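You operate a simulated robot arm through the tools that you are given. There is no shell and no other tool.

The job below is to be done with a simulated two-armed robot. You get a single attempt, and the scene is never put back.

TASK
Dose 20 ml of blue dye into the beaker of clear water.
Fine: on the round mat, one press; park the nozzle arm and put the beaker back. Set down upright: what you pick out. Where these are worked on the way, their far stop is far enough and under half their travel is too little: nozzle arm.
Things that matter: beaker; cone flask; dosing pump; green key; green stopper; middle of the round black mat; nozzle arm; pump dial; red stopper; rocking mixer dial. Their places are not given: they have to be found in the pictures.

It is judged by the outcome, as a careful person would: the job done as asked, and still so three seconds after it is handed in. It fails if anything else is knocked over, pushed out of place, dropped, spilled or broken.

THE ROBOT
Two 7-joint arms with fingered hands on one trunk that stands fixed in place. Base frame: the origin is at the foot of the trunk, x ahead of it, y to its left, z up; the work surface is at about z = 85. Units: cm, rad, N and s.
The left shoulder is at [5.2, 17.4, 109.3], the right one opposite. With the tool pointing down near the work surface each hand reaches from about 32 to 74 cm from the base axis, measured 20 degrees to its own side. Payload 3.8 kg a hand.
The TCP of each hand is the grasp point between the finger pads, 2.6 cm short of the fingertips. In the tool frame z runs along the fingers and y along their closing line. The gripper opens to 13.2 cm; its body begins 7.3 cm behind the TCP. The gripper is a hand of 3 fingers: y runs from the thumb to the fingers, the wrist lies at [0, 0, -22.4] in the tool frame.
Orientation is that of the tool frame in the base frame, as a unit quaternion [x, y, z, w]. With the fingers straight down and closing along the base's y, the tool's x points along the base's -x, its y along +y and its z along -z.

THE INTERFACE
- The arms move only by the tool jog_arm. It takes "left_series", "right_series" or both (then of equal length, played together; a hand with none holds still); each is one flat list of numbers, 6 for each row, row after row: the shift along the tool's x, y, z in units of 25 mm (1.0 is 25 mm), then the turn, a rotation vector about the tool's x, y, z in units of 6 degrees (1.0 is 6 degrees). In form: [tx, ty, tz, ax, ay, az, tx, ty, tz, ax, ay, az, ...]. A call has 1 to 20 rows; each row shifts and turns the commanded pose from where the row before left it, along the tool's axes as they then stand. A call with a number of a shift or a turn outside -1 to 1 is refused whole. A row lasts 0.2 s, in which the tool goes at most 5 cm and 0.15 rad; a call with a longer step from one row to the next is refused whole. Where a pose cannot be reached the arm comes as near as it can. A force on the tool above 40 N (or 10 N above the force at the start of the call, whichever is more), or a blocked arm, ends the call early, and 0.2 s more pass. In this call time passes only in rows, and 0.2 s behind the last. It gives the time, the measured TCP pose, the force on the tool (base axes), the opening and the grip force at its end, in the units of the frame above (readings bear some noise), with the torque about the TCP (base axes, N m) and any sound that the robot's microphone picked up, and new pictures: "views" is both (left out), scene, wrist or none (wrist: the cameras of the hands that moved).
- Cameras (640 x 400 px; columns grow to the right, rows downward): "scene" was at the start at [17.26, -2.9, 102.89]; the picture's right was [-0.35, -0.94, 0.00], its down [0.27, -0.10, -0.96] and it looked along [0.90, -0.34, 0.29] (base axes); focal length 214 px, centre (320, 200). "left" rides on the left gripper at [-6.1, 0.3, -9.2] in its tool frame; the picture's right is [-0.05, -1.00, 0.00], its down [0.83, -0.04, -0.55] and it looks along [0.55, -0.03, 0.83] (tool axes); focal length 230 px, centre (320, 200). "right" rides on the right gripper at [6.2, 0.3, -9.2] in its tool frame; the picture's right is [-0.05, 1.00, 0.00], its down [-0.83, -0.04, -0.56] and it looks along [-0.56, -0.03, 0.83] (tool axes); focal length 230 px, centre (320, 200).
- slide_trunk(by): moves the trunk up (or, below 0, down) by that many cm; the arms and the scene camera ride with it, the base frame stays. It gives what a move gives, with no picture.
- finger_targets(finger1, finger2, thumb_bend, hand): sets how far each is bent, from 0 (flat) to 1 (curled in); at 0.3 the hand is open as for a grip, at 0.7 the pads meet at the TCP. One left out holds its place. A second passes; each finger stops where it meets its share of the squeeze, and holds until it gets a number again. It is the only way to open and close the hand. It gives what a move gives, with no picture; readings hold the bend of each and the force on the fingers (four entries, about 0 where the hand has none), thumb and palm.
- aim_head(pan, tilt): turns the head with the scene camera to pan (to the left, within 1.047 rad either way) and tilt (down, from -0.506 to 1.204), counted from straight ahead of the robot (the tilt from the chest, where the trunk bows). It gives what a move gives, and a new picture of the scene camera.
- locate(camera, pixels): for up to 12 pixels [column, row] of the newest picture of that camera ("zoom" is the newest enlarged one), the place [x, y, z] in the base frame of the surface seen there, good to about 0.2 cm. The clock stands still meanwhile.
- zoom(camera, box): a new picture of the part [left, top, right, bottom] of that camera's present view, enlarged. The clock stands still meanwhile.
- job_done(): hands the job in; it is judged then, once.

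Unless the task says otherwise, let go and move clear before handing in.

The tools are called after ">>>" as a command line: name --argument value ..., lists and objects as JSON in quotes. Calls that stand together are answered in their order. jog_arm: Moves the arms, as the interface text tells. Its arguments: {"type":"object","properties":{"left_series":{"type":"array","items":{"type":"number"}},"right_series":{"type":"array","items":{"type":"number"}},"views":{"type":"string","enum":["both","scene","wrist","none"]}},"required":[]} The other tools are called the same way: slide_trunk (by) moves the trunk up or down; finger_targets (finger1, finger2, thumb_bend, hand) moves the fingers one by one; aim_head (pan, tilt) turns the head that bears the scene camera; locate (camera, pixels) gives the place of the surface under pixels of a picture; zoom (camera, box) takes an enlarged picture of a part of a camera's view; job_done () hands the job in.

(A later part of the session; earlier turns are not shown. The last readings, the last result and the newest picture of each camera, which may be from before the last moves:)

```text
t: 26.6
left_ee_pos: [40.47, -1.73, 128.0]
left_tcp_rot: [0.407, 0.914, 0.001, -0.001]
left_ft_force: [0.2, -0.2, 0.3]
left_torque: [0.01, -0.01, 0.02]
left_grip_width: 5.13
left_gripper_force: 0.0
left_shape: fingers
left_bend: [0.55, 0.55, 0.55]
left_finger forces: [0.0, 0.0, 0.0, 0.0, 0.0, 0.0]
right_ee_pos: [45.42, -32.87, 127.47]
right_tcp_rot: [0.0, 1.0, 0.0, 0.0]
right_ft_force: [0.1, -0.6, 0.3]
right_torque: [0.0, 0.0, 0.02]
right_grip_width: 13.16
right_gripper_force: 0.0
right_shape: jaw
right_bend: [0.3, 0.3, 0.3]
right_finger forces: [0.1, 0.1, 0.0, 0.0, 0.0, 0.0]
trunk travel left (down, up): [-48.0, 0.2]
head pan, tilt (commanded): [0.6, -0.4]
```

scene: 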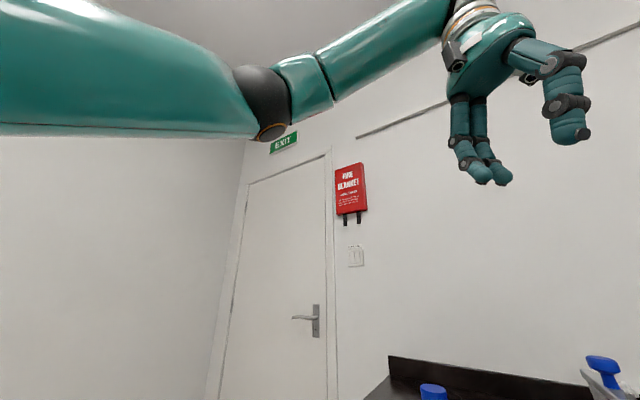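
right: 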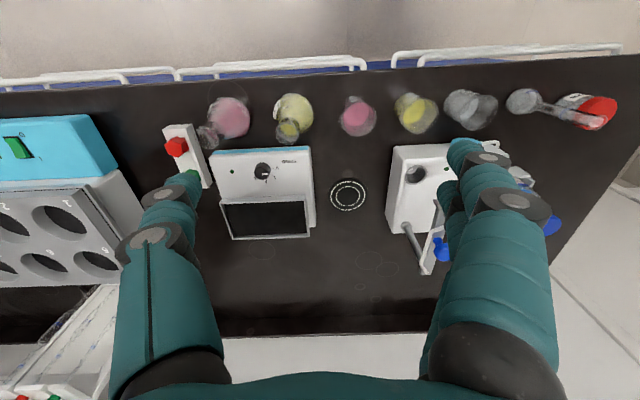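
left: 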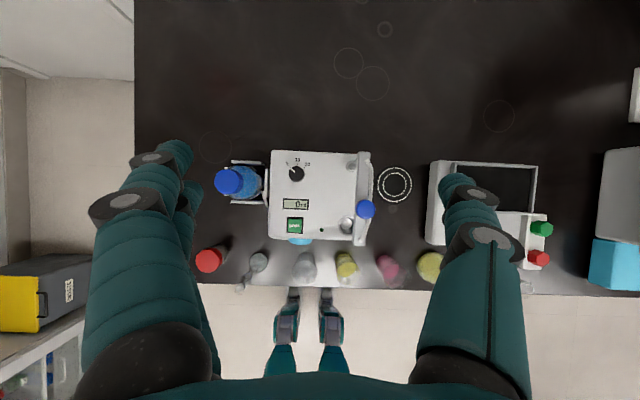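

Unlocked: the elbow is now clearly bent outward and nothing is flagged. Next I'll turn the yaw back to nominal and then tilt the fingers forward 24°, staying well inside reach this time.

>>> jog_arm --left_series '[0, 0, 0, 0, 0, -1, 0, 0, 0, 0, 0, -1, 0, 0, 0, 0, 0, -1, 0, 0, 0, 0, 0, -1, 0, 0, 0, 0, 0, -1, 0, 0, 0, 0, 0, -1, 0, 0, 0, 0, 0, -1, 0, 0, 0, 0, 0, -1, 0, 0.5, 0.5, 0, -1, 0, 0, 0.5, 0.5, 0, -1, 0, 0, 0.5, 0.5, 0, -1, 0, 0, 0.5, 0.5, 0, -1, 0]' --views "scene"

```text
t: 29.2
left_ee_pos: [41.36, 3.23, 123.1]
left_tcp_rot: [-0.001, 0.978, 0.0, 0.208]
left_ft_force: [-0.4, 0.5, 0.1]
left_torque: [0.01, -0.01, -0.02]
left_grip_width: 5.15
left_gripper_force: 0.1
left_shape: fingers
left_bend: [0.55, 0.55, 0.55]
left_finger forces: [0.0, 0.0, 0.0, 0.0, 0.0, 0.1]
right_ee_pos: [45.42, -32.77, 127.53]
right_tcp_rot: [0.0, 1.0, 0.0, 0.001]
right_ft_force: [0.2, 0.5, 0.1]
right_torque: [-0.04, -0.03, -0.01]
right_grip_width: 13.17
right_gripper_force: 0.0
right_shape: jaw
right_bend: [0.3, 0.3, 0.3]
right_finger forces: [0.1, 0.1, 0.0, 0.0, 0.0, 0.0]
trunk travel left (down, up): [-48.0, 0.2]
head pan, tilt (commanded): [0.6, -0.4]
```

scene: 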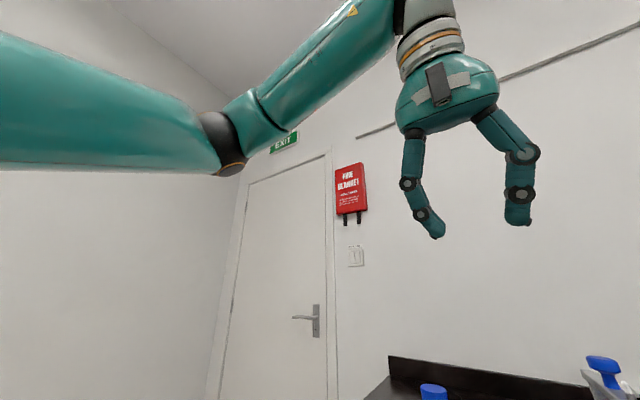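

Now the left hand is tilted 24° at (41, 3, 123). I'll advance to about (62, 3.7, 108), above and before the dial, with a yaw of −24° ready for the clockwise turn, and aim the head to watch.

>>> jog_arm --left_series '[-0.563, 0.022, 0.986, 0, 0, 0, -0.563, 0.022, 0.986, 0, 0, 0, -0.563, 0.022, 0.986, 0, 0, 0, -0.563, 0.022, 0.986, 0, 0, 0, -0.563, 0.022, 0.986, 0, 0, 0, -0.563, 0.022, 0.986, 0, 0, 0, -0.563, 0.022, 0.986, 0, 0, 0, -0.563, 0.022, 0.986, 0, 0, 0, -0.563, 0.022, 0.986, 0, 0, 0]' --views "none"

>>> aim_head --pan 0.0 --tilt 0.2

```text
t: 31.2
left_ee_pos: [61.87, 3.75, 107.94]
left_tcp_rot: [-0.002, 0.978, 0.0, 0.208]
left_ft_force: [0.3, 0.4, -0.5]
left_torque: [-0.01, 0.0, 0.01]
left_grip_width: 5.16
left_gripper_force: 0.1
left_shape: fingers
left_bend: [0.55, 0.55, 0.55]
left_finger forces: [0.1, 0.1, 0.0, 0.0, 0.0, 0.0]
right_ee_pos: [45.38, -32.79, 127.42]
right_tcp_rot: [0.0, 1.0, -0.001, 0.001]
right_ft_force: [-1.3, -0.3, 0.8]
right_torque: [0.01, 0.01, 0.03]
right_grip_width: 13.17
right_gripper_force: 0.0
right_shape: jaw
right_bend: [0.3, 0.3, 0.3]
right_finger forces: [0.0, 0.0, 0.1, 0.1, 0.0, 0.0]
trunk travel left (down, up): [-48.0, 0.2]
head pan, tilt (commanded): [0.6, -0.4]
```

```text
t: 32.2
left_ee_pos: [61.91, 3.74, 107.92]
left_tcp_rot: [-0.002, 0.978, 0.0, 0.209]
left_ft_force: [0.0, 0.7, 1.0]
left_torque: [0.02, -0.03, 0.01]
left_grip_width: 5.15
left_gripper_force: 0.0
left_shape: fingers
left_bend: [0.55, 0.55, 0.55]
left_finger forces: [0.1, 0.0, 0.1, 0.0, 0.1, 0.1]
right_ee_pos: [45.42, -32.8, 127.44]
right_tcp_rot: [0.0, 1.0, 0.0, 0.001]
right_ft_force: [-0.1, 1.2, -0.6]
right_torque: [-0.02, 0.01, 0.0]
right_grip_width: 13.16
right_gripper_force: 0.1
right_shape: jaw
right_bend: [0.3, 0.3, 0.3]
right_finger forces: [0.0, 0.1, 0.1, 0.0, 0.1, 0.0]
trunk travel left (down, up): [-48.0, 0.2]
head pan, tilt (commanded): [0.0, 0.201]
```

scene: 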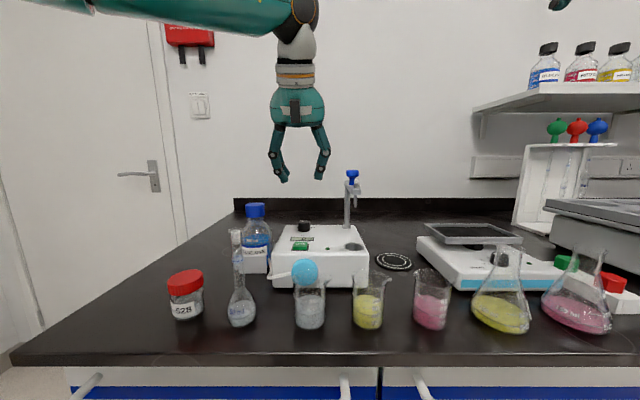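

Clear path. I'll descend to about (67, 3.7, 101) and yaw the hand −24°.

>>> jog_arm --left_series '[-0.185, 0, 0.84, 0, 0, 0, -0.185, 0, 0.84, 0, 0, 0, -0.185, 0, 0.84, 0, 0, 0, -0.185, 0, 0.84, 0, 0, 0, 0, 0, 0, 0, 0, -1, 0, 0, 0, 0, 0, -1, 0, 0, 0, 0, 0, -1, 0, 0, 0, 0, 0, -1]' --views "both"

>>> zoom --camera "scene" --box '[240, 130, 400, 270]'

```text
t: 34.0
left_ee_pos: [66.99, 3.72, 101.03]
left_tcp_rot: [-0.204, 0.956, -0.044, 0.204]
left_ft_force: [-0.3, 0.6, -0.2]
left_torque: [0.0, -0.03, 0.01]
left_grip_width: 5.12
left_gripper_force: 0.0
left_shape: fingers
left_bend: [0.55, 0.55, 0.55]
left_finger forces: [0.0, 0.0, 0.1, 0.1, 0.1, 0.1]
right_ee_pos: [45.33, -32.74, 127.46]
right_tcp_rot: [0.0, 1.0, 0.0, 0.001]
right_ft_force: [0.8, 0.7, -0.3]
right_torque: [0.0, -0.01, -0.06]
right_grip_width: 13.19
right_gripper_force: 0.0
right_shape: jaw
right_bend: [0.3, 0.3, 0.3]
right_finger forces: [0.0, 0.1, 0.0, 0.1, 0.1, 0.0]
trunk travel left (down, up): [-48.0, 0.2]
head pan, tilt (commanded): [0.0, 0.201]
```

scene: 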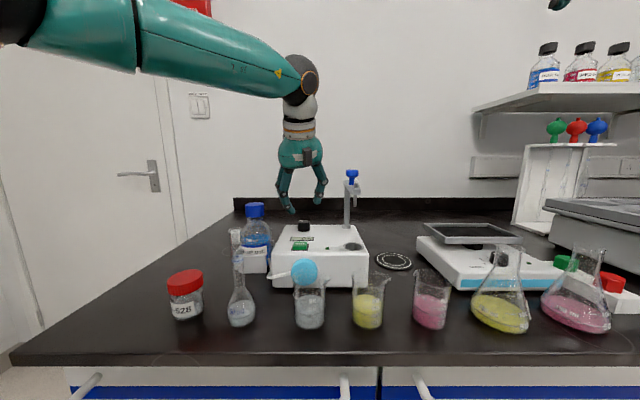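
left: 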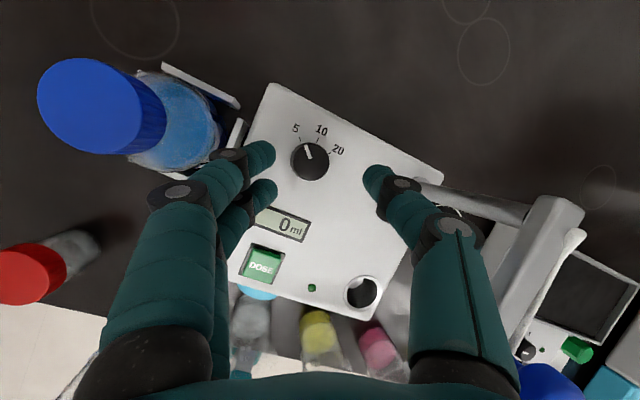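

```text
2.86 times, centred on (320, 200) of scene
```

zoom: 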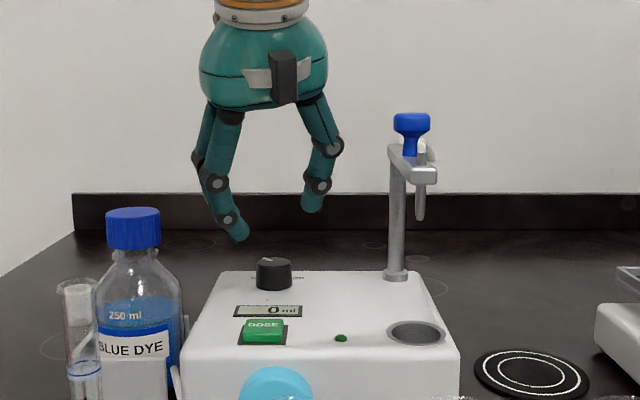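

The wrist view shows the dial at (311,160) between the two fingers (left) and the thumb (right), pointer at 5. I'll lower to TCP (67.4, 3.7, 96) so the fingertips straddle the knob just above the pump's top.

>>> jog_arm --left_series '[0.158, 0.07, 0.485, 0, 0, 0, 0.158, 0.07, 0.485, 0, 0, 0, 0.158, 0.07, 0.485, 0, 0, 0, 0.158, 0.07, 0.485, 0, 0, 0]' --views "both"

>>> zoom --camera "scene" --box '[240, 150, 400, 250]'

```text
t: 35.0
left_ee_pos: [67.4, 3.87, 96.58]
left_tcp_rot: [-0.204, 0.955, -0.045, 0.209]
left_ft_force: [-0.5, 3.1, 13.7]
left_torque: [0.47, 0.18, -0.01]
left_grip_width: 5.13
left_gripper_force: 6.5
left_shape: fingers
left_bend: [0.55, 0.58, 0.55]
left_finger forces: [0.1, 13.8, 0.0, 0.0, 0.0, 0.0]
right_ee_pos: [45.13, -32.67, 127.69]
right_tcp_rot: [0.0, 1.0, 0.0, 0.003]
right_ft_force: [-0.2, 0.3, -0.9]
right_torque: [0.01, -0.01, -0.01]
right_grip_width: 13.17
right_gripper_force: 0.1
right_shape: jaw
right_bend: [0.3, 0.3, 0.3]
right_finger forces: [0.1, 0.1, 0.0, 0.1, 0.1, 0.0]
trunk travel left (down, up): [-48.0, 0.2]
head pan, tilt (commanded): [0.0, 0.201]
```

scene: 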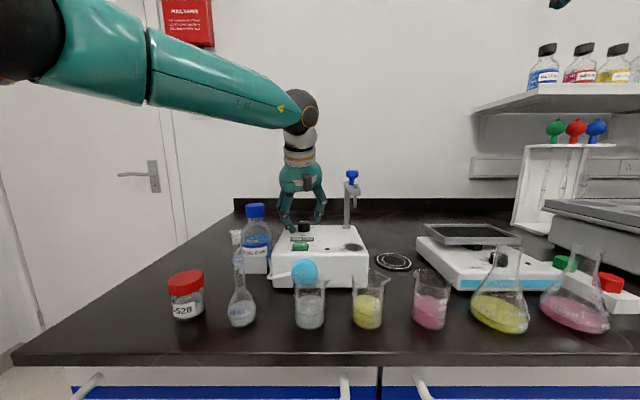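
left: 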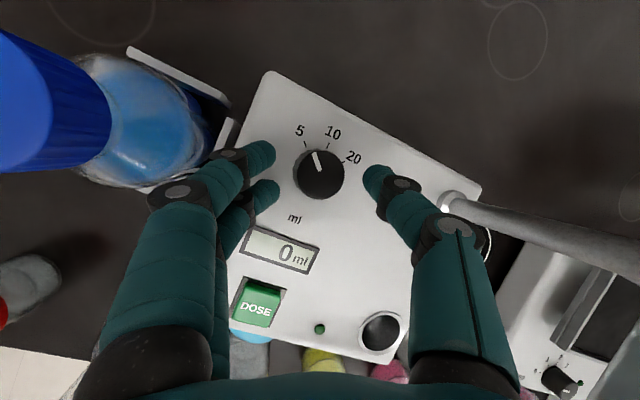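

```text
4.00 times, centred on (320, 200) of scene
```

zoom: 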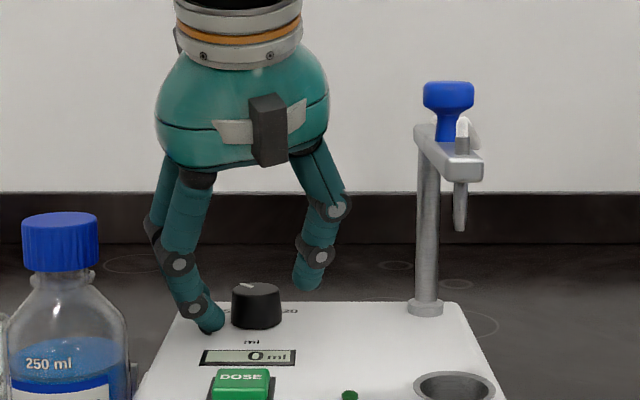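

Finger 2 touches the pump top (13.7 N), so I'll raise 0.6 cm; laterally the knob (320,173) is well centred between fingertips (278) and thumb (362).

>>> jog_arm --left_series '[-0.089, -0.04, -0.22, 0, 0, 0]' --views "none"

```text
t: 35.4
left_ee_pos: [67.45, 3.75, 96.66]
left_tcp_rot: [-0.205, 0.957, -0.043, 0.203]
left_ft_force: [1.4, 1.5, 6.4]
left_torque: [0.23, 0.0, 0.0]
left_grip_width: 5.18
left_gripper_force: 2.9
left_shape: fingers
left_bend: [0.55, 0.57, 0.55]
left_finger forces: [0.0, 6.2, 0.0, 0.1, 0.1, 0.1]
right_ee_pos: [45.47, -32.83, 127.52]
right_tcp_rot: [-0.001, 1.0, 0.0, 0.0]
right_ft_force: [-0.1, 0.9, -0.1]
right_torque: [0.0, 0.0, 0.0]
right_grip_width: 13.2
right_gripper_force: 0.1
right_shape: jaw
right_bend: [0.3, 0.3, 0.3]
right_finger forces: [0.0, 0.0, 0.0, 0.0, 0.0, 0.0]
trunk travel left (down, up): [-48.0, 0.2]
head pan, tilt (commanded): [0.0, 0.201]
```

>>> jog_arm --left_series '[-0.075, -0.033, -0.18, 0, 0, 0]' --views "none"

```text
t: 35.8
left_ee_pos: [67.19, 3.81, 96.8]
left_tcp_rot: [-0.204, 0.957, -0.043, 0.201]
left_ft_force: [0.1, 0.0, 0.1]
left_torque: [0.01, 0.0, 0.0]
left_grip_width: 5.13
left_gripper_force: 0.2
left_shape: fingers
left_bend: [0.55, 0.55, 0.55]
left_finger forces: [0.1, 0.0, 0.0, 0.0, 0.1, 0.0]
right_ee_pos: [45.39, -32.77, 127.48]
right_tcp_rot: [0.0, 1.0, 0.0, -0.001]
right_ft_force: [0.2, -0.2, -0.2]
right_torque: [-0.03, 0.02, 0.01]
right_grip_width: 13.19
right_gripper_force: 0.2
right_shape: jaw
right_bend: [0.3, 0.3, 0.3]
right_finger forces: [0.0, 0.0, 0.1, 0.1, 0.0, 0.0]
trunk travel left (down, up): [-48.0, 0.2]
head pan, tilt (commanded): [0.0, 0.201]
```

Free of contact at z 96.8. Now I'll close the fingers gently on the knob.

>>> finger_targets --hand "left" --finger1 0.64 --finger2 0.64 --thumb_bend 0.64

>>> zoom --camera "left" --box '[220, 100, 420, 240]'

>>> zoom --camera "scene" --box '[260, 160, 360, 250]'

```text
t: 36.8
left_ee_pos: [67.33, 3.8, 97.19]
left_tcp_rot: [-0.205, 0.956, -0.043, 0.204]
left_ft_force: [-0.4, -0.4, -0.2]
left_torque: [-0.01, 0.01, 0.01]
left_grip_width: 2.31
left_gripper_force: 0.0
left_shape: fingers
left_bend: [0.64, 0.64, 0.64]
left_finger forces: [0.1, 0.1, 0.0, 0.1, 0.0, 0.0]
right_ee_pos: [45.33, -32.8, 127.44]
right_tcp_rot: [0.0, 1.0, 0.0, 0.0]
right_ft_force: [0.1, 0.0, 0.2]
right_torque: [0.0, -0.02, -0.03]
right_grip_width: 13.18
right_gripper_force: 0.1
right_shape: jaw
right_bend: [0.3, 0.3, 0.3]
right_finger forces: [0.0, 0.0, 0.0, 0.1, 0.0, 0.1]
trunk travel left (down, up): [-48.0, 0.2]
head pan, tilt (commanded): [0.0, 0.201]
```

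```text
2.86 times, centred on (320, 170) of left
```

zoom: 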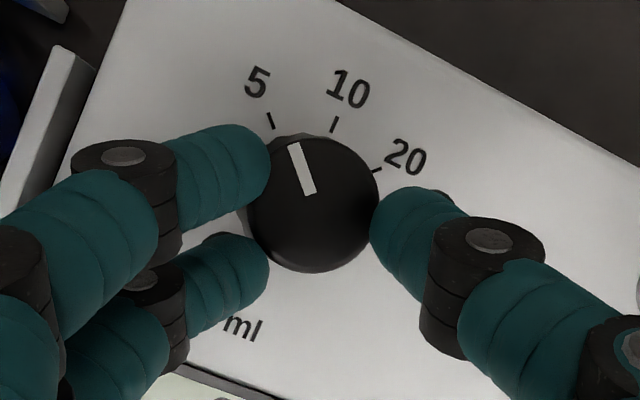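

```text
4.44 times, centred on (310, 205) of scene
```

zoom: 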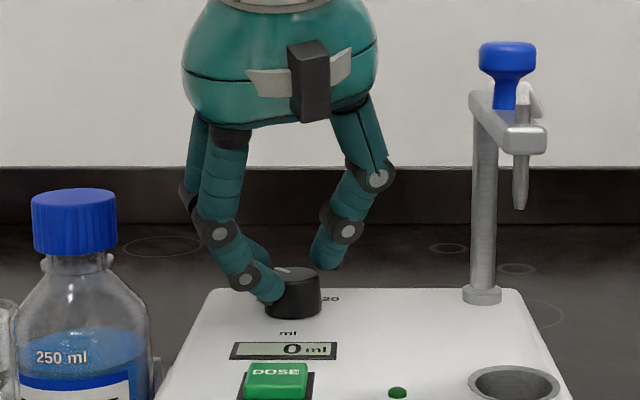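

The fingertips just flank the knob without force. I'll lower 0.5 cm for more overlap, then close firmly.

>>> jog_arm --left_series '[0.075, 0.033, 0.18, 0, 0, 0]' --views "none"

>>> finger_targets --hand "left" --finger1 0.72 --finger2 0.72 --thumb_bend 0.72

>>> zoom --camera "left" --box '[220, 100, 420, 240]'

>>> zoom --camera "scene" --box '[260, 160, 360, 250]'

```text
t: 37.2
left_ee_pos: [67.33, 3.71, 96.76]
left_tcp_rot: [-0.204, 0.956, -0.044, 0.205]
left_ft_force: [-0.2, 0.1, 2.8]
left_torque: [0.01, -0.01, 0.02]
left_grip_width: 2.3
left_gripper_force: 1.2
left_shape: fingers
left_bend: [0.64, 0.64, 0.64]
left_finger forces: [1.0, 0.5, 0.1, 0.0, 1.1, 0.1]
right_ee_pos: [45.27, -32.78, 127.53]
right_tcp_rot: [0.0, 1.0, 0.0, 0.0]
right_ft_force: [-0.5, -0.7, 0.6]
right_torque: [-0.04, -0.02, 0.01]
right_grip_width: 13.19
right_gripper_force: 0.0
right_shape: jaw
right_bend: [0.3, 0.3, 0.3]
right_finger forces: [0.1, 0.1, 0.0, 0.1, 0.0, 0.0]
trunk travel left (down, up): [-48.0, 0.2]
head pan, tilt (commanded): [0.0, 0.201]
```

```text
t: 38.2
left_ee_pos: [67.44, 3.76, 96.66]
left_tcp_rot: [-0.205, 0.956, -0.044, 0.205]
left_ft_force: [1.4, 6.5, 7.6]
left_torque: [0.14, -0.11, 0.01]
left_grip_width: 1.26
left_gripper_force: 11.5
left_shape: fingers
left_bend: [0.7, 0.68, 0.7]
left_finger forces: [8.3, 5.3, 0.0, 0.0, 10.5, 0.0]
right_ee_pos: [45.26, -32.75, 127.53]
right_tcp_rot: [0.0, 1.0, -0.001, 0.001]
right_ft_force: [0.1, -0.6, 0.4]
right_torque: [-0.02, -0.02, 0.03]
right_grip_width: 13.2
right_gripper_force: 0.1
right_shape: jaw
right_bend: [0.3, 0.3, 0.3]
right_finger forces: [0.0, 0.0, 0.0, 0.0, 0.0, 0.1]
trunk travel left (down, up): [-48.0, 0.2]
head pan, tilt (commanded): [0.0, 0.201]
```

```text
2.86 times, centred on (320, 170) of left
```

zoom: 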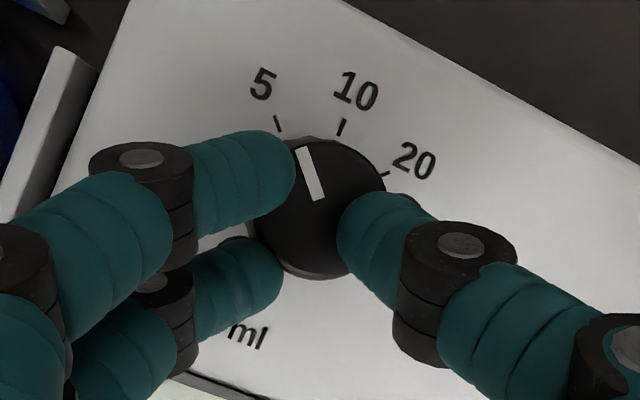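

```text
4.44 times, centred on (310, 205) of scene
```

zoom: 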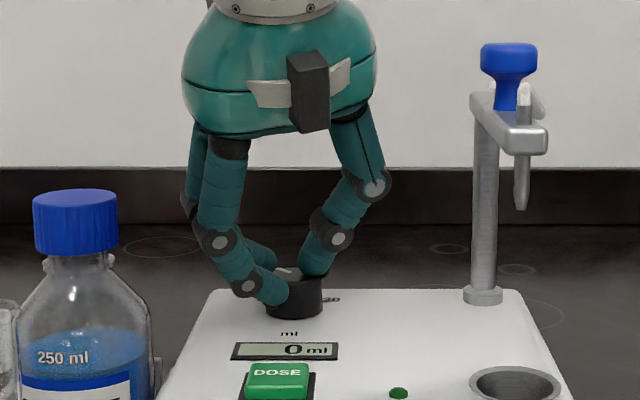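

The grip holds with 5–10 N per finger around the knob's upper edge. I'll test turning the hand clockwise by 30° and look at the pointer.

>>> jog_arm --left_series '[0, 0, 0, 0, 0, 0.8, 0, 0, 0, 0, 0, 0.8, 0, 0, 0, 0, 0, 0.8, 0, 0, 0, 0, 0, 0.8, 0, 0, 0, 0, 0, 0.8, 0, 0, 0, 0, 0, 0.8]' --views "none"

>>> zoom --camera "left" --box '[220, 100, 420, 240]'

>>> zoom --camera "scene" --box '[260, 160, 360, 250]'

```text
t: 39.6
left_ee_pos: [67.34, 3.59, 96.91]
left_tcp_rot: [0.042, 0.977, 0.007, 0.21]
left_ft_force: [7.5, 0.3, 19.0]
left_torque: [-0.34, -0.32, 0.02]
left_grip_width: 1.27
left_gripper_force: 23.2
left_shape: fingers
left_bend: [0.67, 0.68, 0.7]
left_finger forces: [6.8, 6.4, 0.1, 0.0, 34.1, 0.1]
right_ee_pos: [45.26, -32.75, 127.51]
right_tcp_rot: [0.001, 1.0, 0.0, 0.001]
right_ft_force: [-0.5, 0.6, 0.2]
right_torque: [-0.02, 0.01, 0.02]
right_grip_width: 13.17
right_gripper_force: 0.1
right_shape: jaw
right_bend: [0.3, 0.3, 0.3]
right_finger forces: [0.0, 0.0, 0.1, 0.0, 0.0, 0.1]
trunk travel left (down, up): [-48.0, 0.2]
head pan, tilt (commanded): [0.0, 0.201]
```

```text
2.86 times, centred on (320, 170) of left
```

zoom: 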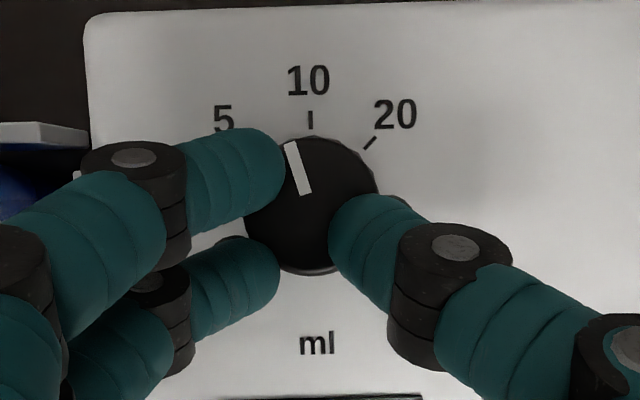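

```text
4.44 times, centred on (310, 205) of scene
```

zoom: 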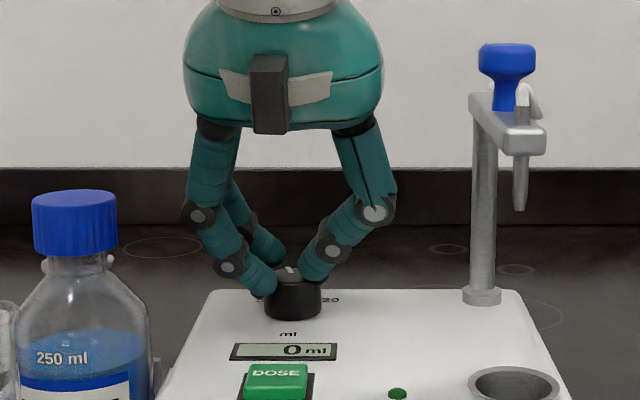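

The pointer turns with the hand (now between 5 and 10). Thumb force rose to 34 N because it dips lower, so I'll lift slightly while continuing clockwise.

>>> jog_arm --left_series '[-0.057, 0, -0.128, 0, 0, 0, -0.01, 0, -0.02, 0, 0, 0.8, -0.01, 0, -0.02, 0, 0, 0.8, -0.01, 0, -0.02, 0, 0, 0.8, -0.01, 0, -0.02, 0, 0, 0.8, -0.01, 0, -0.02, 0, 0, 0.8]' --views "none"

>>> zoom --camera "left" --box '[220, 100, 420, 240]'

```text
t: 41.0
left_ee_pos: [67.09, 3.68, 97.08]
left_tcp_rot: [0.243, 0.948, 0.052, 0.201]
left_ft_force: [-8.0, 0.7, 4.3]
left_torque: [-0.06, 0.17, 0.07]
left_grip_width: 0.36
left_gripper_force: 9.4
left_shape: fingers
left_bend: [0.72, 0.69, 0.71]
left_finger forces: [0.1, 6.6, 0.0, 0.0, 12.5, 0.0]
right_ee_pos: [45.28, -32.85, 127.48]
right_tcp_rot: [0.0, 1.0, 0.0, 0.001]
right_ft_force: [1.0, -0.3, 0.3]
right_torque: [-0.01, 0.0, -0.02]
right_grip_width: 13.21
right_gripper_force: 0.2
right_shape: jaw
right_bend: [0.3, 0.3, 0.3]
right_finger forces: [0.0, 0.1, 0.1, 0.1, 0.0, 0.0]
trunk travel left (down, up): [-48.0, 0.2]
head pan, tilt (commanded): [0.0, 0.201]
```

```text
2.86 times, centred on (320, 170) of left
```

zoom: 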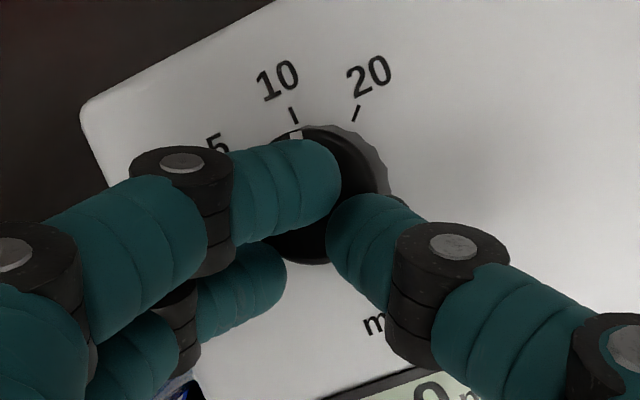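

Pointer now at 10; finger 1 has slipped over the knob's top, so I'll release, lift a little, turn the hand back and regrip for the second half-turn.

>>> finger_targets --hand "left" --finger1 0.55 --finger2 0.55 --thumb_bend 0.55

>>> jog_arm --left_series '[-0.15, 0.08, -0.37, 0, 0, 0, 0, 0, 0, 0, 0, -0.9, 0, 0, 0, 0, 0, -0.9, 0, 0, 0, 0, 0, -0.9, 0, 0, 0, 0, 0, -0.9, 0, 0, 0, 0, 0, -0.9, 0, 0, 0, 0, 0, -0.9, 0, 0, 0, 0, 0, -0.9, 0, 0, 0, 0, 0, -0.9, 0, 0, 0, 0, 0, -0.9]' --views "none"

>>> zoom --camera "left" --box '[220, 100, 420, 240]'

```text
t: 42.0
left_ee_pos: [67.28, 3.71, 97.09]
left_tcp_rot: [0.243, 0.948, 0.052, 0.202]
left_ft_force: [-0.1, -0.5, 0.4]
left_torque: [-0.01, 0.01, -0.01]
left_grip_width: 5.07
left_gripper_force: 0.0
left_shape: fingers
left_bend: [0.55, 0.55, 0.55]
left_finger forces: [0.0, 0.0, 0.0, 0.0, 0.1, 0.1]
right_ee_pos: [45.36, -32.81, 127.55]
right_tcp_rot: [0.0, 1.0, 0.0, 0.002]
right_ft_force: [-0.3, 0.2, 0.1]
right_torque: [-0.01, 0.01, 0.02]
right_grip_width: 13.21
right_gripper_force: 0.2
right_shape: jaw
right_bend: [0.3, 0.3, 0.3]
right_finger forces: [0.0, 0.0, 0.0, 0.1, 0.0, 0.0]
trunk travel left (down, up): [-48.0, 0.2]
head pan, tilt (commanded): [0.0, 0.201]
```

```text
t: 44.2
left_ee_pos: [67.25, 3.67, 98.17]
left_tcp_rot: [-0.17, 0.963, -0.037, 0.205]
left_ft_force: [1.4, 0.5, -0.9]
left_torque: [0.0, -0.04, 0.01]
left_grip_width: 5.05
left_gripper_force: 0.1
left_shape: fingers
left_bend: [0.55, 0.55, 0.55]
left_finger forces: [0.0, 0.0, 0.1, 0.1, 0.1, 0.0]
right_ee_pos: [45.34, -32.79, 127.5]
right_tcp_rot: [-0.001, 1.0, 0.0, 0.001]
right_ft_force: [0.0, -0.1, 0.7]
right_torque: [-0.01, 0.03, 0.02]
right_grip_width: 13.19
right_gripper_force: 0.0
right_shape: jaw
right_bend: [0.3, 0.3, 0.3]
right_finger forces: [0.1, 0.0, 0.0, 0.0, 0.0, 0.1]
trunk travel left (down, up): [-48.0, 0.2]
head pan, tilt (commanded): [0.0, 0.201]
```

```text
2.86 times, centred on (320, 170) of left
```

zoom: 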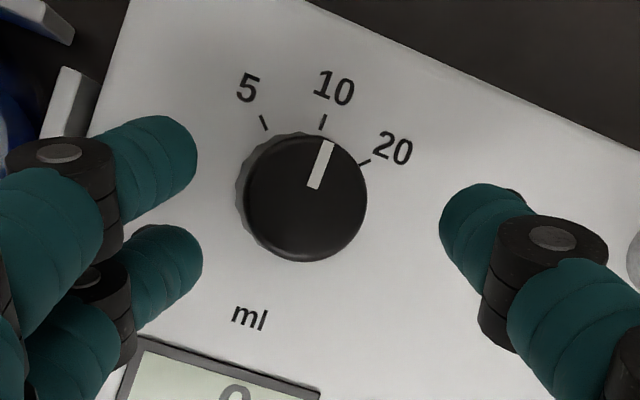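

Pointer sits exactly at 10. I'll recentre over the knob (it appears slightly left/below axis), lower, and regrip.

>>> jog_arm --left_series '[0.18, 0.14, 0, 0, 0, 0, 0, 0, 0.25, 0, 0, 0, 0, 0, 0.22, 0, 0, 0]' --views "none"

>>> finger_targets --hand "left" --finger1 0.63 --finger2 0.63 --thumb_bend 0.63

>>> zoom --camera "left" --box '[220, 100, 420, 240]'

```text
t: 45.0
left_ee_pos: [67.17, 3.8, 96.78]
left_tcp_rot: [-0.168, 0.963, -0.036, 0.206]
left_ft_force: [-0.2, 0.5, -0.4]
left_torque: [0.04, 0.03, 0.02]
left_grip_width: 5.05
left_gripper_force: 0.1
left_shape: fingers
left_bend: [0.55, 0.55, 0.55]
left_finger forces: [0.0, 0.0, 0.1, 0.0, 0.0, 0.1]
right_ee_pos: [45.47, -32.74, 127.49]
right_tcp_rot: [0.0, 1.0, 0.0, 0.0]
right_ft_force: [0.4, -0.2, -1.2]
right_torque: [0.01, 0.02, 0.02]
right_grip_width: 13.22
right_gripper_force: 0.1
right_shape: jaw
right_bend: [0.3, 0.3, 0.3]
right_finger forces: [0.0, 0.0, 0.1, 0.0, 0.1, 0.0]
trunk travel left (down, up): [-48.0, 0.2]
head pan, tilt (commanded): [0.0, 0.201]
```

```text
t: 46.0
left_ee_pos: [67.15, 3.78, 96.87]
left_tcp_rot: [-0.168, 0.964, -0.036, 0.205]
left_ft_force: [0.5, 0.5, 0.0]
left_torque: [0.03, 0.03, -0.01]
left_grip_width: 2.63
left_gripper_force: 0.0
left_shape: fingers
left_bend: [0.63, 0.63, 0.63]
left_finger forces: [0.0, 0.0, 0.0, 0.0, 0.1, 0.1]
right_ee_pos: [45.45, -32.69, 127.51]
right_tcp_rot: [0.001, 1.0, 0.001, 0.001]
right_ft_force: [-0.2, 0.4, -0.2]
right_torque: [0.0, -0.02, -0.02]
right_grip_width: 13.21
right_gripper_force: 0.1
right_shape: jaw
right_bend: [0.3, 0.3, 0.3]
right_finger forces: [0.0, 0.1, 0.0, 0.0, 0.0, 0.0]
trunk travel left (down, up): [-48.0, 0.2]
head pan, tilt (commanded): [0.0, 0.201]
```

```text
2.86 times, centred on (320, 170) of left
```

zoom: 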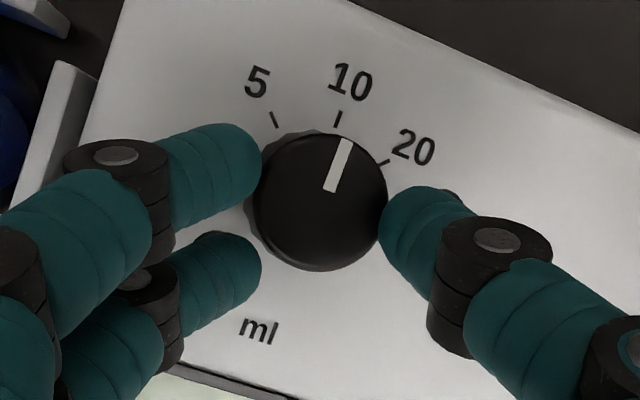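

Centred nicely. Lower 0.5 cm more with the fingers half-closed, then squeeze.

>>> jog_arm --left_series '[0.076, 0.028, 0.183, 0, 0, 0]' --views "none"

>>> finger_targets --hand "left" --finger1 0.69 --finger2 0.69 --thumb_bend 0.69

>>> zoom --camera "left" --box '[220, 100, 420, 240]'

```text
t: 46.4
left_ee_pos: [67.2, 3.79, 96.61]
left_tcp_rot: [-0.169, 0.963, -0.036, 0.207]
left_ft_force: [-0.3, -1.3, 2.7]
left_torque: [-0.07, -0.06, -0.01]
left_grip_width: 2.67
left_gripper_force: 1.4
left_shape: fingers
left_bend: [0.63, 0.63, 0.63]
left_finger forces: [0.1, 0.0, 0.1, 0.0, 2.6, 0.1]
right_ee_pos: [45.35, -32.82, 127.49]
right_tcp_rot: [0.0, 1.0, 0.0, 0.001]
right_ft_force: [0.2, -0.1, -0.1]
right_torque: [0.01, 0.01, -0.01]
right_grip_width: 13.17
right_gripper_force: 0.0
right_shape: jaw
right_bend: [0.3, 0.3, 0.3]
right_finger forces: [0.1, 0.0, 0.1, 0.0, 0.0, 0.1]
trunk travel left (down, up): [-48.0, 0.2]
head pan, tilt (commanded): [0.0, 0.201]
```

```text
t: 47.4
left_ee_pos: [67.13, 3.73, 96.45]
left_tcp_rot: [-0.169, 0.963, -0.036, 0.206]
left_ft_force: [2.3, -2.8, 5.6]
left_torque: [-0.09, -0.1, -0.04]
left_grip_width: 2.37
left_gripper_force: 8.3
left_shape: fingers
left_bend: [0.64, 0.66, 0.66]
left_finger forces: [3.6, 1.9, 0.0, 0.0, 10.3, 0.0]
right_ee_pos: [45.34, -32.95, 127.52]
right_tcp_rot: [0.0, 1.0, 0.0, 0.001]
right_ft_force: [1.0, -0.4, -0.6]
right_torque: [0.0, 0.03, -0.01]
right_grip_width: 13.2
right_gripper_force: 0.1
right_shape: jaw
right_bend: [0.3, 0.3, 0.3]
right_finger forces: [0.1, 0.0, 0.1, 0.1, 0.0, 0.1]
trunk travel left (down, up): [-48.0, 0.2]
head pan, tilt (commanded): [0.0, 0.201]
```

```text
2.86 times, centred on (320, 170) of left
```

zoom: 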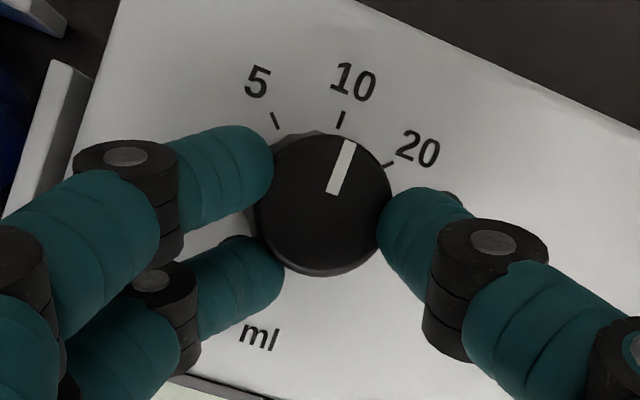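

A solid side grip now. Turning clockwise about 40° with a slight lift, then checking.

>>> jog_arm --left_series '[-0.005, 0, -0.01, 0, 0, 0.8, -0.005, 0, -0.01, 0, 0, 0.8, -0.005, 0, -0.01, 0, 0, 0.8, -0.005, 0, -0.01, 0, 0, 0.8, -0.01, 0, -0.02, 0, 0, 0.8, -0.01, 0, -0.02, 0, 0, 0.8, -0.01, 0, -0.02, 0, 0, 0.8, -0.01, 0, -0.02, 0, 0, 0.8]' --views "none"

>>> zoom --camera "left" --box '[220, 100, 420, 240]'

```text
t: 49.2
left_ee_pos: [67.12, 3.72, 96.67]
left_tcp_rot: [0.158, 0.965, 0.034, 0.204]
left_ft_force: [-3.6, -2.9, 3.4]
left_torque: [-0.12, 0.08, -0.05]
left_grip_width: 1.96
left_gripper_force: 7.4
left_shape: fingers
left_bend: [0.66, 0.66, 0.67]
left_finger forces: [2.3, 2.0, 0.0, 0.0, 8.4, 0.1]
right_ee_pos: [45.31, -32.67, 127.5]
right_tcp_rot: [0.0, 1.0, 0.0, 0.0]
right_ft_force: [-0.1, -0.4, -0.9]
right_torque: [-0.02, 0.01, -0.01]
right_grip_width: 13.19
right_gripper_force: 0.1
right_shape: jaw
right_bend: [0.3, 0.3, 0.3]
right_finger forces: [0.1, 0.1, 0.1, 0.0, 0.0, 0.0]
trunk travel left (down, up): [-48.0, 0.2]
head pan, tilt (commanded): [0.0, 0.201]
```

```text
2.86 times, centred on (320, 170) of left
```

zoom: 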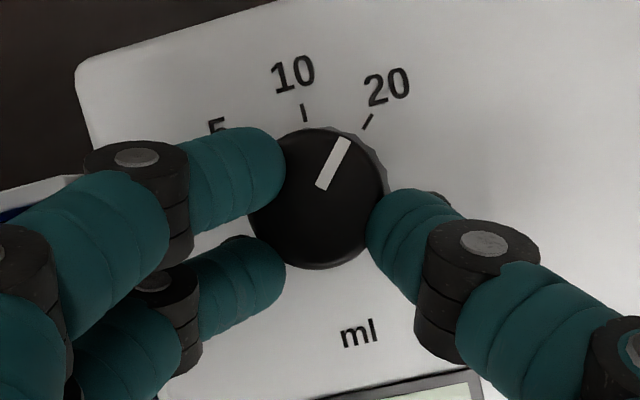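

The pointer is about 10° short of the 20 mark. Two more small rows clockwise.

>>> jog_arm --left_series '[-0.01, 0, -0.02, 0, 0, 0.9, -0.01, 0, -0.02, 0, 0, 0.9]' --views "none"

>>> zoom --camera "left" --box '[220, 100, 420, 240]'

```text
t: 49.8
left_ee_pos: [67.17, 3.93, 96.81]
left_tcp_rot: [0.247, 0.947, 0.053, 0.201]
left_ft_force: [-4.8, -1.7, 0.6]
left_torque: [-0.05, 0.12, 0.03]
left_grip_width: 1.51
left_gripper_force: 6.6
left_shape: fingers
left_bend: [0.69, 0.67, 0.67]
left_finger forces: [0.1, 5.4, 0.0, 0.1, 6.2, 0.0]
right_ee_pos: [45.36, -32.76, 127.32]
right_tcp_rot: [0.0, 1.0, 0.0, 0.001]
right_ft_force: [1.1, 0.2, -0.4]
right_torque: [0.01, 0.03, 0.03]
right_grip_width: 13.19
right_gripper_force: 0.1
right_shape: jaw
right_bend: [0.3, 0.3, 0.3]
right_finger forces: [0.0, 0.0, 0.0, 0.0, 0.0, 0.1]
trunk travel left (down, up): [-48.0, 0.2]
head pan, tilt (commanded): [0.0, 0.201]
```

```text
2.86 times, centred on (320, 170) of left
```

zoom: 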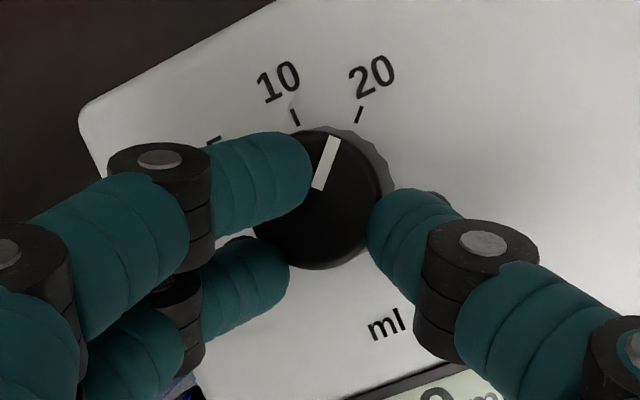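

Pointer is ~3–4° short of the 20 tick. One small further turn.

>>> jog_arm --left_series '[-0.005, 0, -0.01, 0, 0, 0.7]' --views "none"

>>> zoom --camera "left" --box '[220, 100, 420, 240]'

```text
t: 50.2
left_ee_pos: [67.2, 3.86, 96.89]
left_tcp_rot: [0.282, 0.936, 0.061, 0.199]
left_ft_force: [-4.7, -2.2, 1.1]
left_torque: [-0.07, 0.11, 0.11]
left_grip_width: 1.55
left_gripper_force: 6.8
left_shape: fingers
left_bend: [0.69, 0.67, 0.67]
left_finger forces: [0.0, 6.3, 0.1, 0.0, 6.6, 0.0]
right_ee_pos: [45.27, -32.88, 127.54]
right_tcp_rot: [0.0, 1.0, 0.0, 0.001]
right_ft_force: [-0.2, 0.2, 0.3]
right_torque: [-0.01, 0.02, -0.01]
right_grip_width: 13.18
right_gripper_force: 0.1
right_shape: jaw
right_bend: [0.3, 0.3, 0.3]
right_finger forces: [0.1, 0.0, 0.0, 0.0, 0.0, 0.1]
trunk travel left (down, up): [-48.0, 0.2]
head pan, tilt (commanded): [0.0, 0.201]
```

```text
2.86 times, centred on (320, 170) of left
```

zoom: 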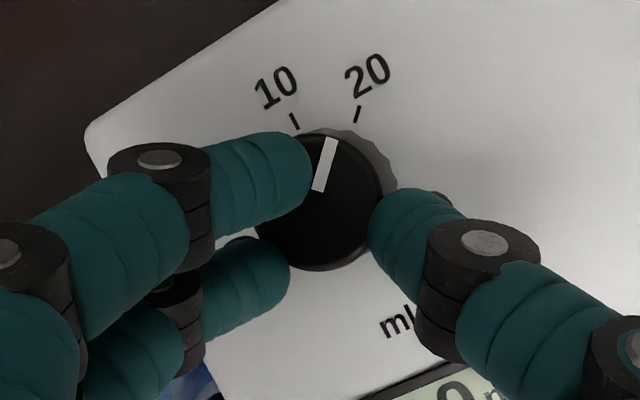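

Pointer now looks aligned with the 20 tick. I'll release and back off to verify.

>>> finger_targets --hand "left" --finger1 0.5 --finger2 0.55 --thumb_bend 0.55

>>> jog_arm --left_series '[-0.2, 0.1, -0.5, 0, 0, 0, -0.2, 0.1, -0.5, 0, 0, 0]' --views "wrist"

>>> zoom --camera "left" --box '[220, 100, 420, 240]'

```text
t: 51.2
left_ee_pos: [67.23, 3.82, 96.91]
left_tcp_rot: [0.282, 0.937, 0.061, 0.199]
left_ft_force: [0.2, 1.1, 0.0]
left_torque: [0.01, 0.0, 0.01]
left_grip_width: 5.88
left_gripper_force: 0.0
left_shape: fingers
left_bend: [0.5, 0.55, 0.55]
left_finger forces: [0.1, 0.0, 0.0, 0.0, 0.0, 0.0]
right_ee_pos: [45.36, -32.85, 127.43]
right_tcp_rot: [0.001, 1.0, 0.0, 0.001]
right_ft_force: [-0.3, -0.4, 0.2]
right_torque: [-0.01, -0.09, -0.01]
right_grip_width: 13.18
right_gripper_force: 0.0
right_shape: jaw
right_bend: [0.3, 0.3, 0.3]
right_finger forces: [0.1, 0.0, 0.1, 0.0, 0.1, 0.1]
trunk travel left (down, up): [-48.0, 0.2]
head pan, tilt (commanded): [0.0, 0.201]
```

```text
t: 51.8
left_ee_pos: [67.32, 3.64, 99.59]
left_tcp_rot: [0.282, 0.937, 0.061, 0.2]
left_ft_force: [0.2, 0.0, 0.4]
left_torque: [0.0, -0.01, 0.02]
left_grip_width: 5.88
left_gripper_force: 0.1
left_shape: fingers
left_bend: [0.5, 0.55, 0.55]
left_finger forces: [0.1, 0.0, 0.0, 0.0, 0.0, 0.0]
right_ee_pos: [45.45, -32.84, 127.38]
right_tcp_rot: [0.0, 1.0, 0.0, 0.001]
right_ft_force: [-0.1, 0.0, 0.7]
right_torque: [0.01, 0.0, 0.04]
right_grip_width: 13.18
right_gripper_force: 0.1
right_shape: jaw
right_bend: [0.3, 0.3, 0.3]
right_finger forces: [0.1, 0.0, 0.0, 0.1, 0.0, 0.0]
trunk travel left (down, up): [-48.0, 0.2]
head pan, tilt (commanded): [0.0, 0.201]
```

left: 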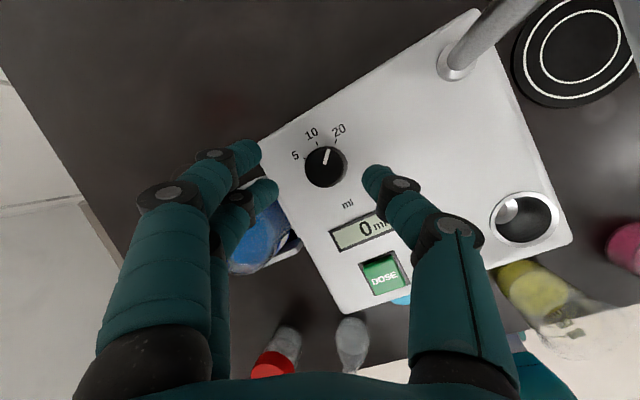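

```text
2.86 times, centred on (320, 170) of left
```

zoom: 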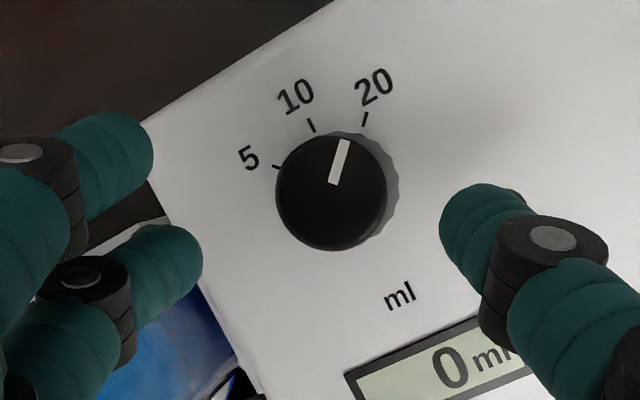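

The pointer is in line with the 20 tick. Now I'll lift the left hand clear, turn it back and park it at the left, around (44, 21, 113).

>>> jog_arm --left_series '[-0.043, 0.028, -0.85, 0, 0, 0, -0.043, 0.028, -0.85, 0, 0, 0, -0.043, 0.028, -0.85, 0, 0, 0, -0.043, 0.028, -0.85, 0, 0, 0, 0, 0, 0, 0, 0, -1, 0, 0, 0, 0, 0, -1, 0, 0, 0, 0, 0, -1, 0, 0, 0, 0, 0, -1, 0, 0, 0, 0, 0, -1, 0.79, 0.9, -0.68, 0, 0, 0, 0.79, 0.9, -0.68, 0, 0, 0, 0.79, 0.9, -0.68, 0, 0, 0, 0.79, 0.9, -0.68, 0, 0, 0, 0.79, 0.9, -0.68, 0, 0, 0, 0.79, 0.9, -0.68, 0, 0, 0, 0.79, 0.9, -0.68, 0, 0, 0, 0.79, 0.9, -0.68, 0, 0, 0]' --views "scene"

```text
t: 55.4
left_ee_pos: [45.1, 22.95, 114.0]
left_tcp_rot: [0.029, 0.977, 0.007, 0.209]
left_ft_force: [-0.2, -0.1, 0.0]
left_torque: [-0.03, 0.01, 0.0]
left_grip_width: 5.88
left_gripper_force: 0.1
left_shape: fingers
left_bend: [0.5, 0.55, 0.55]
left_finger forces: [0.1, 0.1, 0.0, 0.0, 0.0, 0.1]
right_ee_pos: [45.27, -32.77, 127.51]
right_tcp_rot: [0.0, 1.0, 0.0, 0.001]
right_ft_force: [-0.1, -0.2, 0.6]
right_torque: [-0.01, 0.0, -0.05]
right_grip_width: 13.2
right_gripper_force: 0.1
right_shape: jaw
right_bend: [0.3, 0.3, 0.3]
right_finger forces: [0.0, 0.0, 0.0, 0.0, 0.0, 0.0]
trunk travel left (down, up): [-48.0, 0.2]
head pan, tilt (commanded): [0.0, 0.201]
```

scene: 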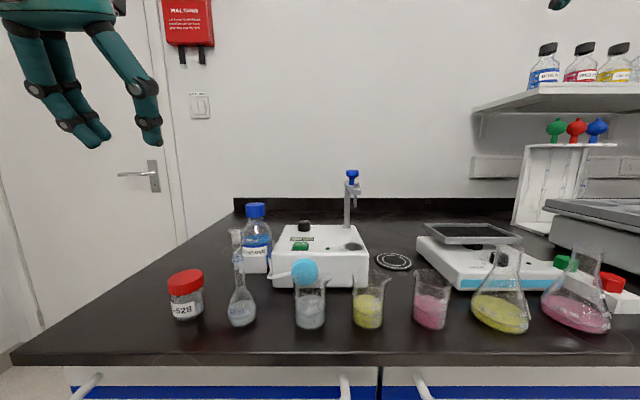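

Dial set. Now the beaker: I'll tilt the right hand 15° forward, yaw it −30° (thumb behind-right, fingers front-left of the beaker, avoiding neighbours and the pump head), and open it to about 7.5 cm.

>>> jog_arm --right_series '[0, 1, 0.5, 0, -1, 0, 0, 1, 0.5, 0, -1, 0, 0, 1, 0.5, 0, -0.5, 0, 0, 1, 0.5, 0, 0, 0, 0, 1, 0.5, 0, 0, 0, 0, 1, 0.5, 0, 0, 0, 0, 0, 0, 0, 0, -1, 0, 0, 0, 0, 0, -1, 0, 0, 0, 0, 0, -1, 0, 0, 0, 0, 0, -1, 0, 0, 0, 0, 0, -1]' --views "none"

>>> finger_targets --hand "right" --finger1 0.48 --finger2 0.48 --thumb_bend 0.48

```text
t: 57.8
left_ee_pos: [45.27, 22.82, 113.89]
left_tcp_rot: [0.029, 0.978, 0.007, 0.208]
left_ft_force: [-0.6, 0.1, -0.5]
left_torque: [-0.03, -0.01, -0.01]
left_grip_width: 5.89
left_gripper_force: 0.1
left_shape: fingers
left_bend: [0.5, 0.55, 0.55]
left_finger forces: [0.0, 0.0, 0.0, 0.0, 0.0, 0.0]
right_ee_pos: [46.79, -17.77, 120.06]
right_tcp_rot: [-0.257, 0.957, -0.033, 0.127]
right_ft_force: [0.0, 0.6, -0.1]
right_torque: [0.02, -0.01, 0.03]
right_grip_width: 13.18
right_gripper_force: 0.1
right_shape: jaw
right_bend: [0.3, 0.3, 0.3]
right_finger forces: [0.0, 0.0, 0.0, 0.0, 0.0, 0.1]
trunk travel left (down, up): [-48.0, 0.2]
head pan, tilt (commanded): [0.0, 0.201]
```

```text
t: 58.8
left_ee_pos: [45.34, 22.73, 113.82]
left_tcp_rot: [0.029, 0.978, 0.007, 0.208]
left_ft_force: [-0.4, 0.1, 0.9]
left_torque: [0.0, 0.0, -0.01]
left_grip_width: 5.9
left_gripper_force: 0.0
left_shape: fingers
left_bend: [0.5, 0.55, 0.55]
left_finger forces: [0.0, 0.0, 0.0, 0.1, 0.0, 0.1]
right_ee_pos: [46.71, -17.81, 120.06]
right_tcp_rot: [-0.256, 0.958, -0.033, 0.127]
right_ft_force: [-0.7, 0.4, 0.6]
right_torque: [0.0, 0.0, 0.0]
right_grip_width: 7.51
right_gripper_force: 0.0
right_shape: fingers
right_bend: [0.48, 0.48, 0.48]
right_finger forces: [0.1, 0.0, 0.0, 0.0, 0.0, 0.0]
trunk travel left (down, up): [-48.0, 0.2]
head pan, tilt (commanded): [0.0, 0.201]
```

Right hand open to 7.5 cm. Moving it above the clear beaker along the approach axis.

>>> jog_arm --right_series '[-0.2, 0.865, 0.76, 0, 0, 0, -0.2, 0.865, 0.76, 0, 0, 0, -0.2, 0.865, 0.76, 0, 0, 0, -0.2, 0.865, 0.76, 0, 0, 0, -0.2, 0.865, 0.76, 0, 0, 0, -0.2, 0.865, 0.76, 0, 0, 0, -0.2, 0.865, 0.76, 0, 0, 0, -0.2, 0.865, 0.76, 0, 0, 0, -0.2, 0.865, 0.76, 0, 0, 0]' --views "both"

```text
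t: 60.8
left_ee_pos: [45.27, 22.77, 113.85]
left_tcp_rot: [0.029, 0.978, 0.006, 0.208]
left_ft_force: [0.0, 0.7, 0.8]
left_torque: [-0.02, -0.03, -0.02]
left_grip_width: 5.89
left_gripper_force: 0.0
left_shape: fingers
left_bend: [0.5, 0.55, 0.55]
left_finger forces: [0.0, 0.1, 0.0, 0.0, 0.0, 0.1]
right_ee_pos: [45.42, 1.58, 102.18]
right_tcp_rot: [-0.256, 0.958, -0.033, 0.126]
right_ft_force: [0.2, -1.2, -0.1]
right_torque: [-0.01, 0.01, 0.01]
right_grip_width: 7.49
right_gripper_force: 0.0
right_shape: fingers
right_bend: [0.48, 0.48, 0.48]
right_finger forces: [0.0, 0.0, 0.0, 0.0, 0.0, 0.0]
trunk travel left (down, up): [-48.0, 0.2]
head pan, tilt (commanded): [0.0, 0.201]
```

scene: 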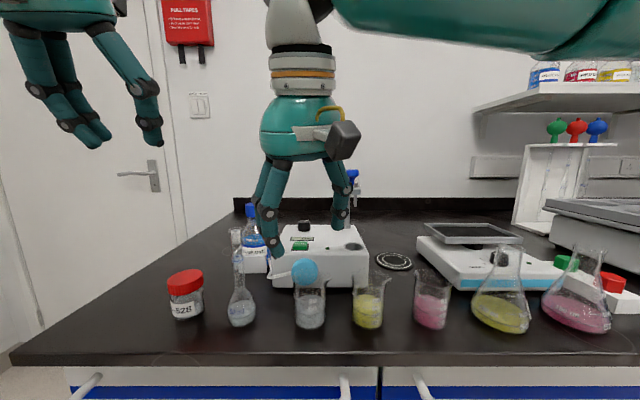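
right: 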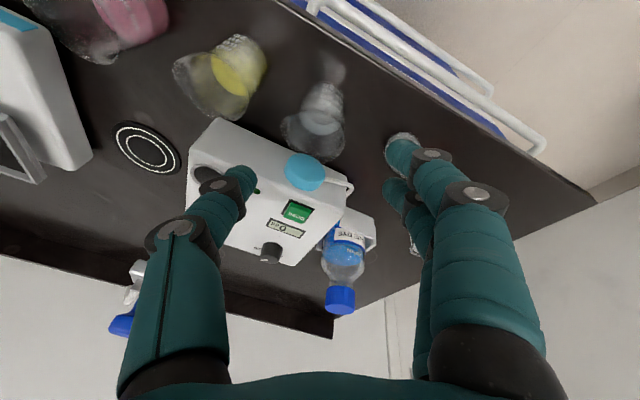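

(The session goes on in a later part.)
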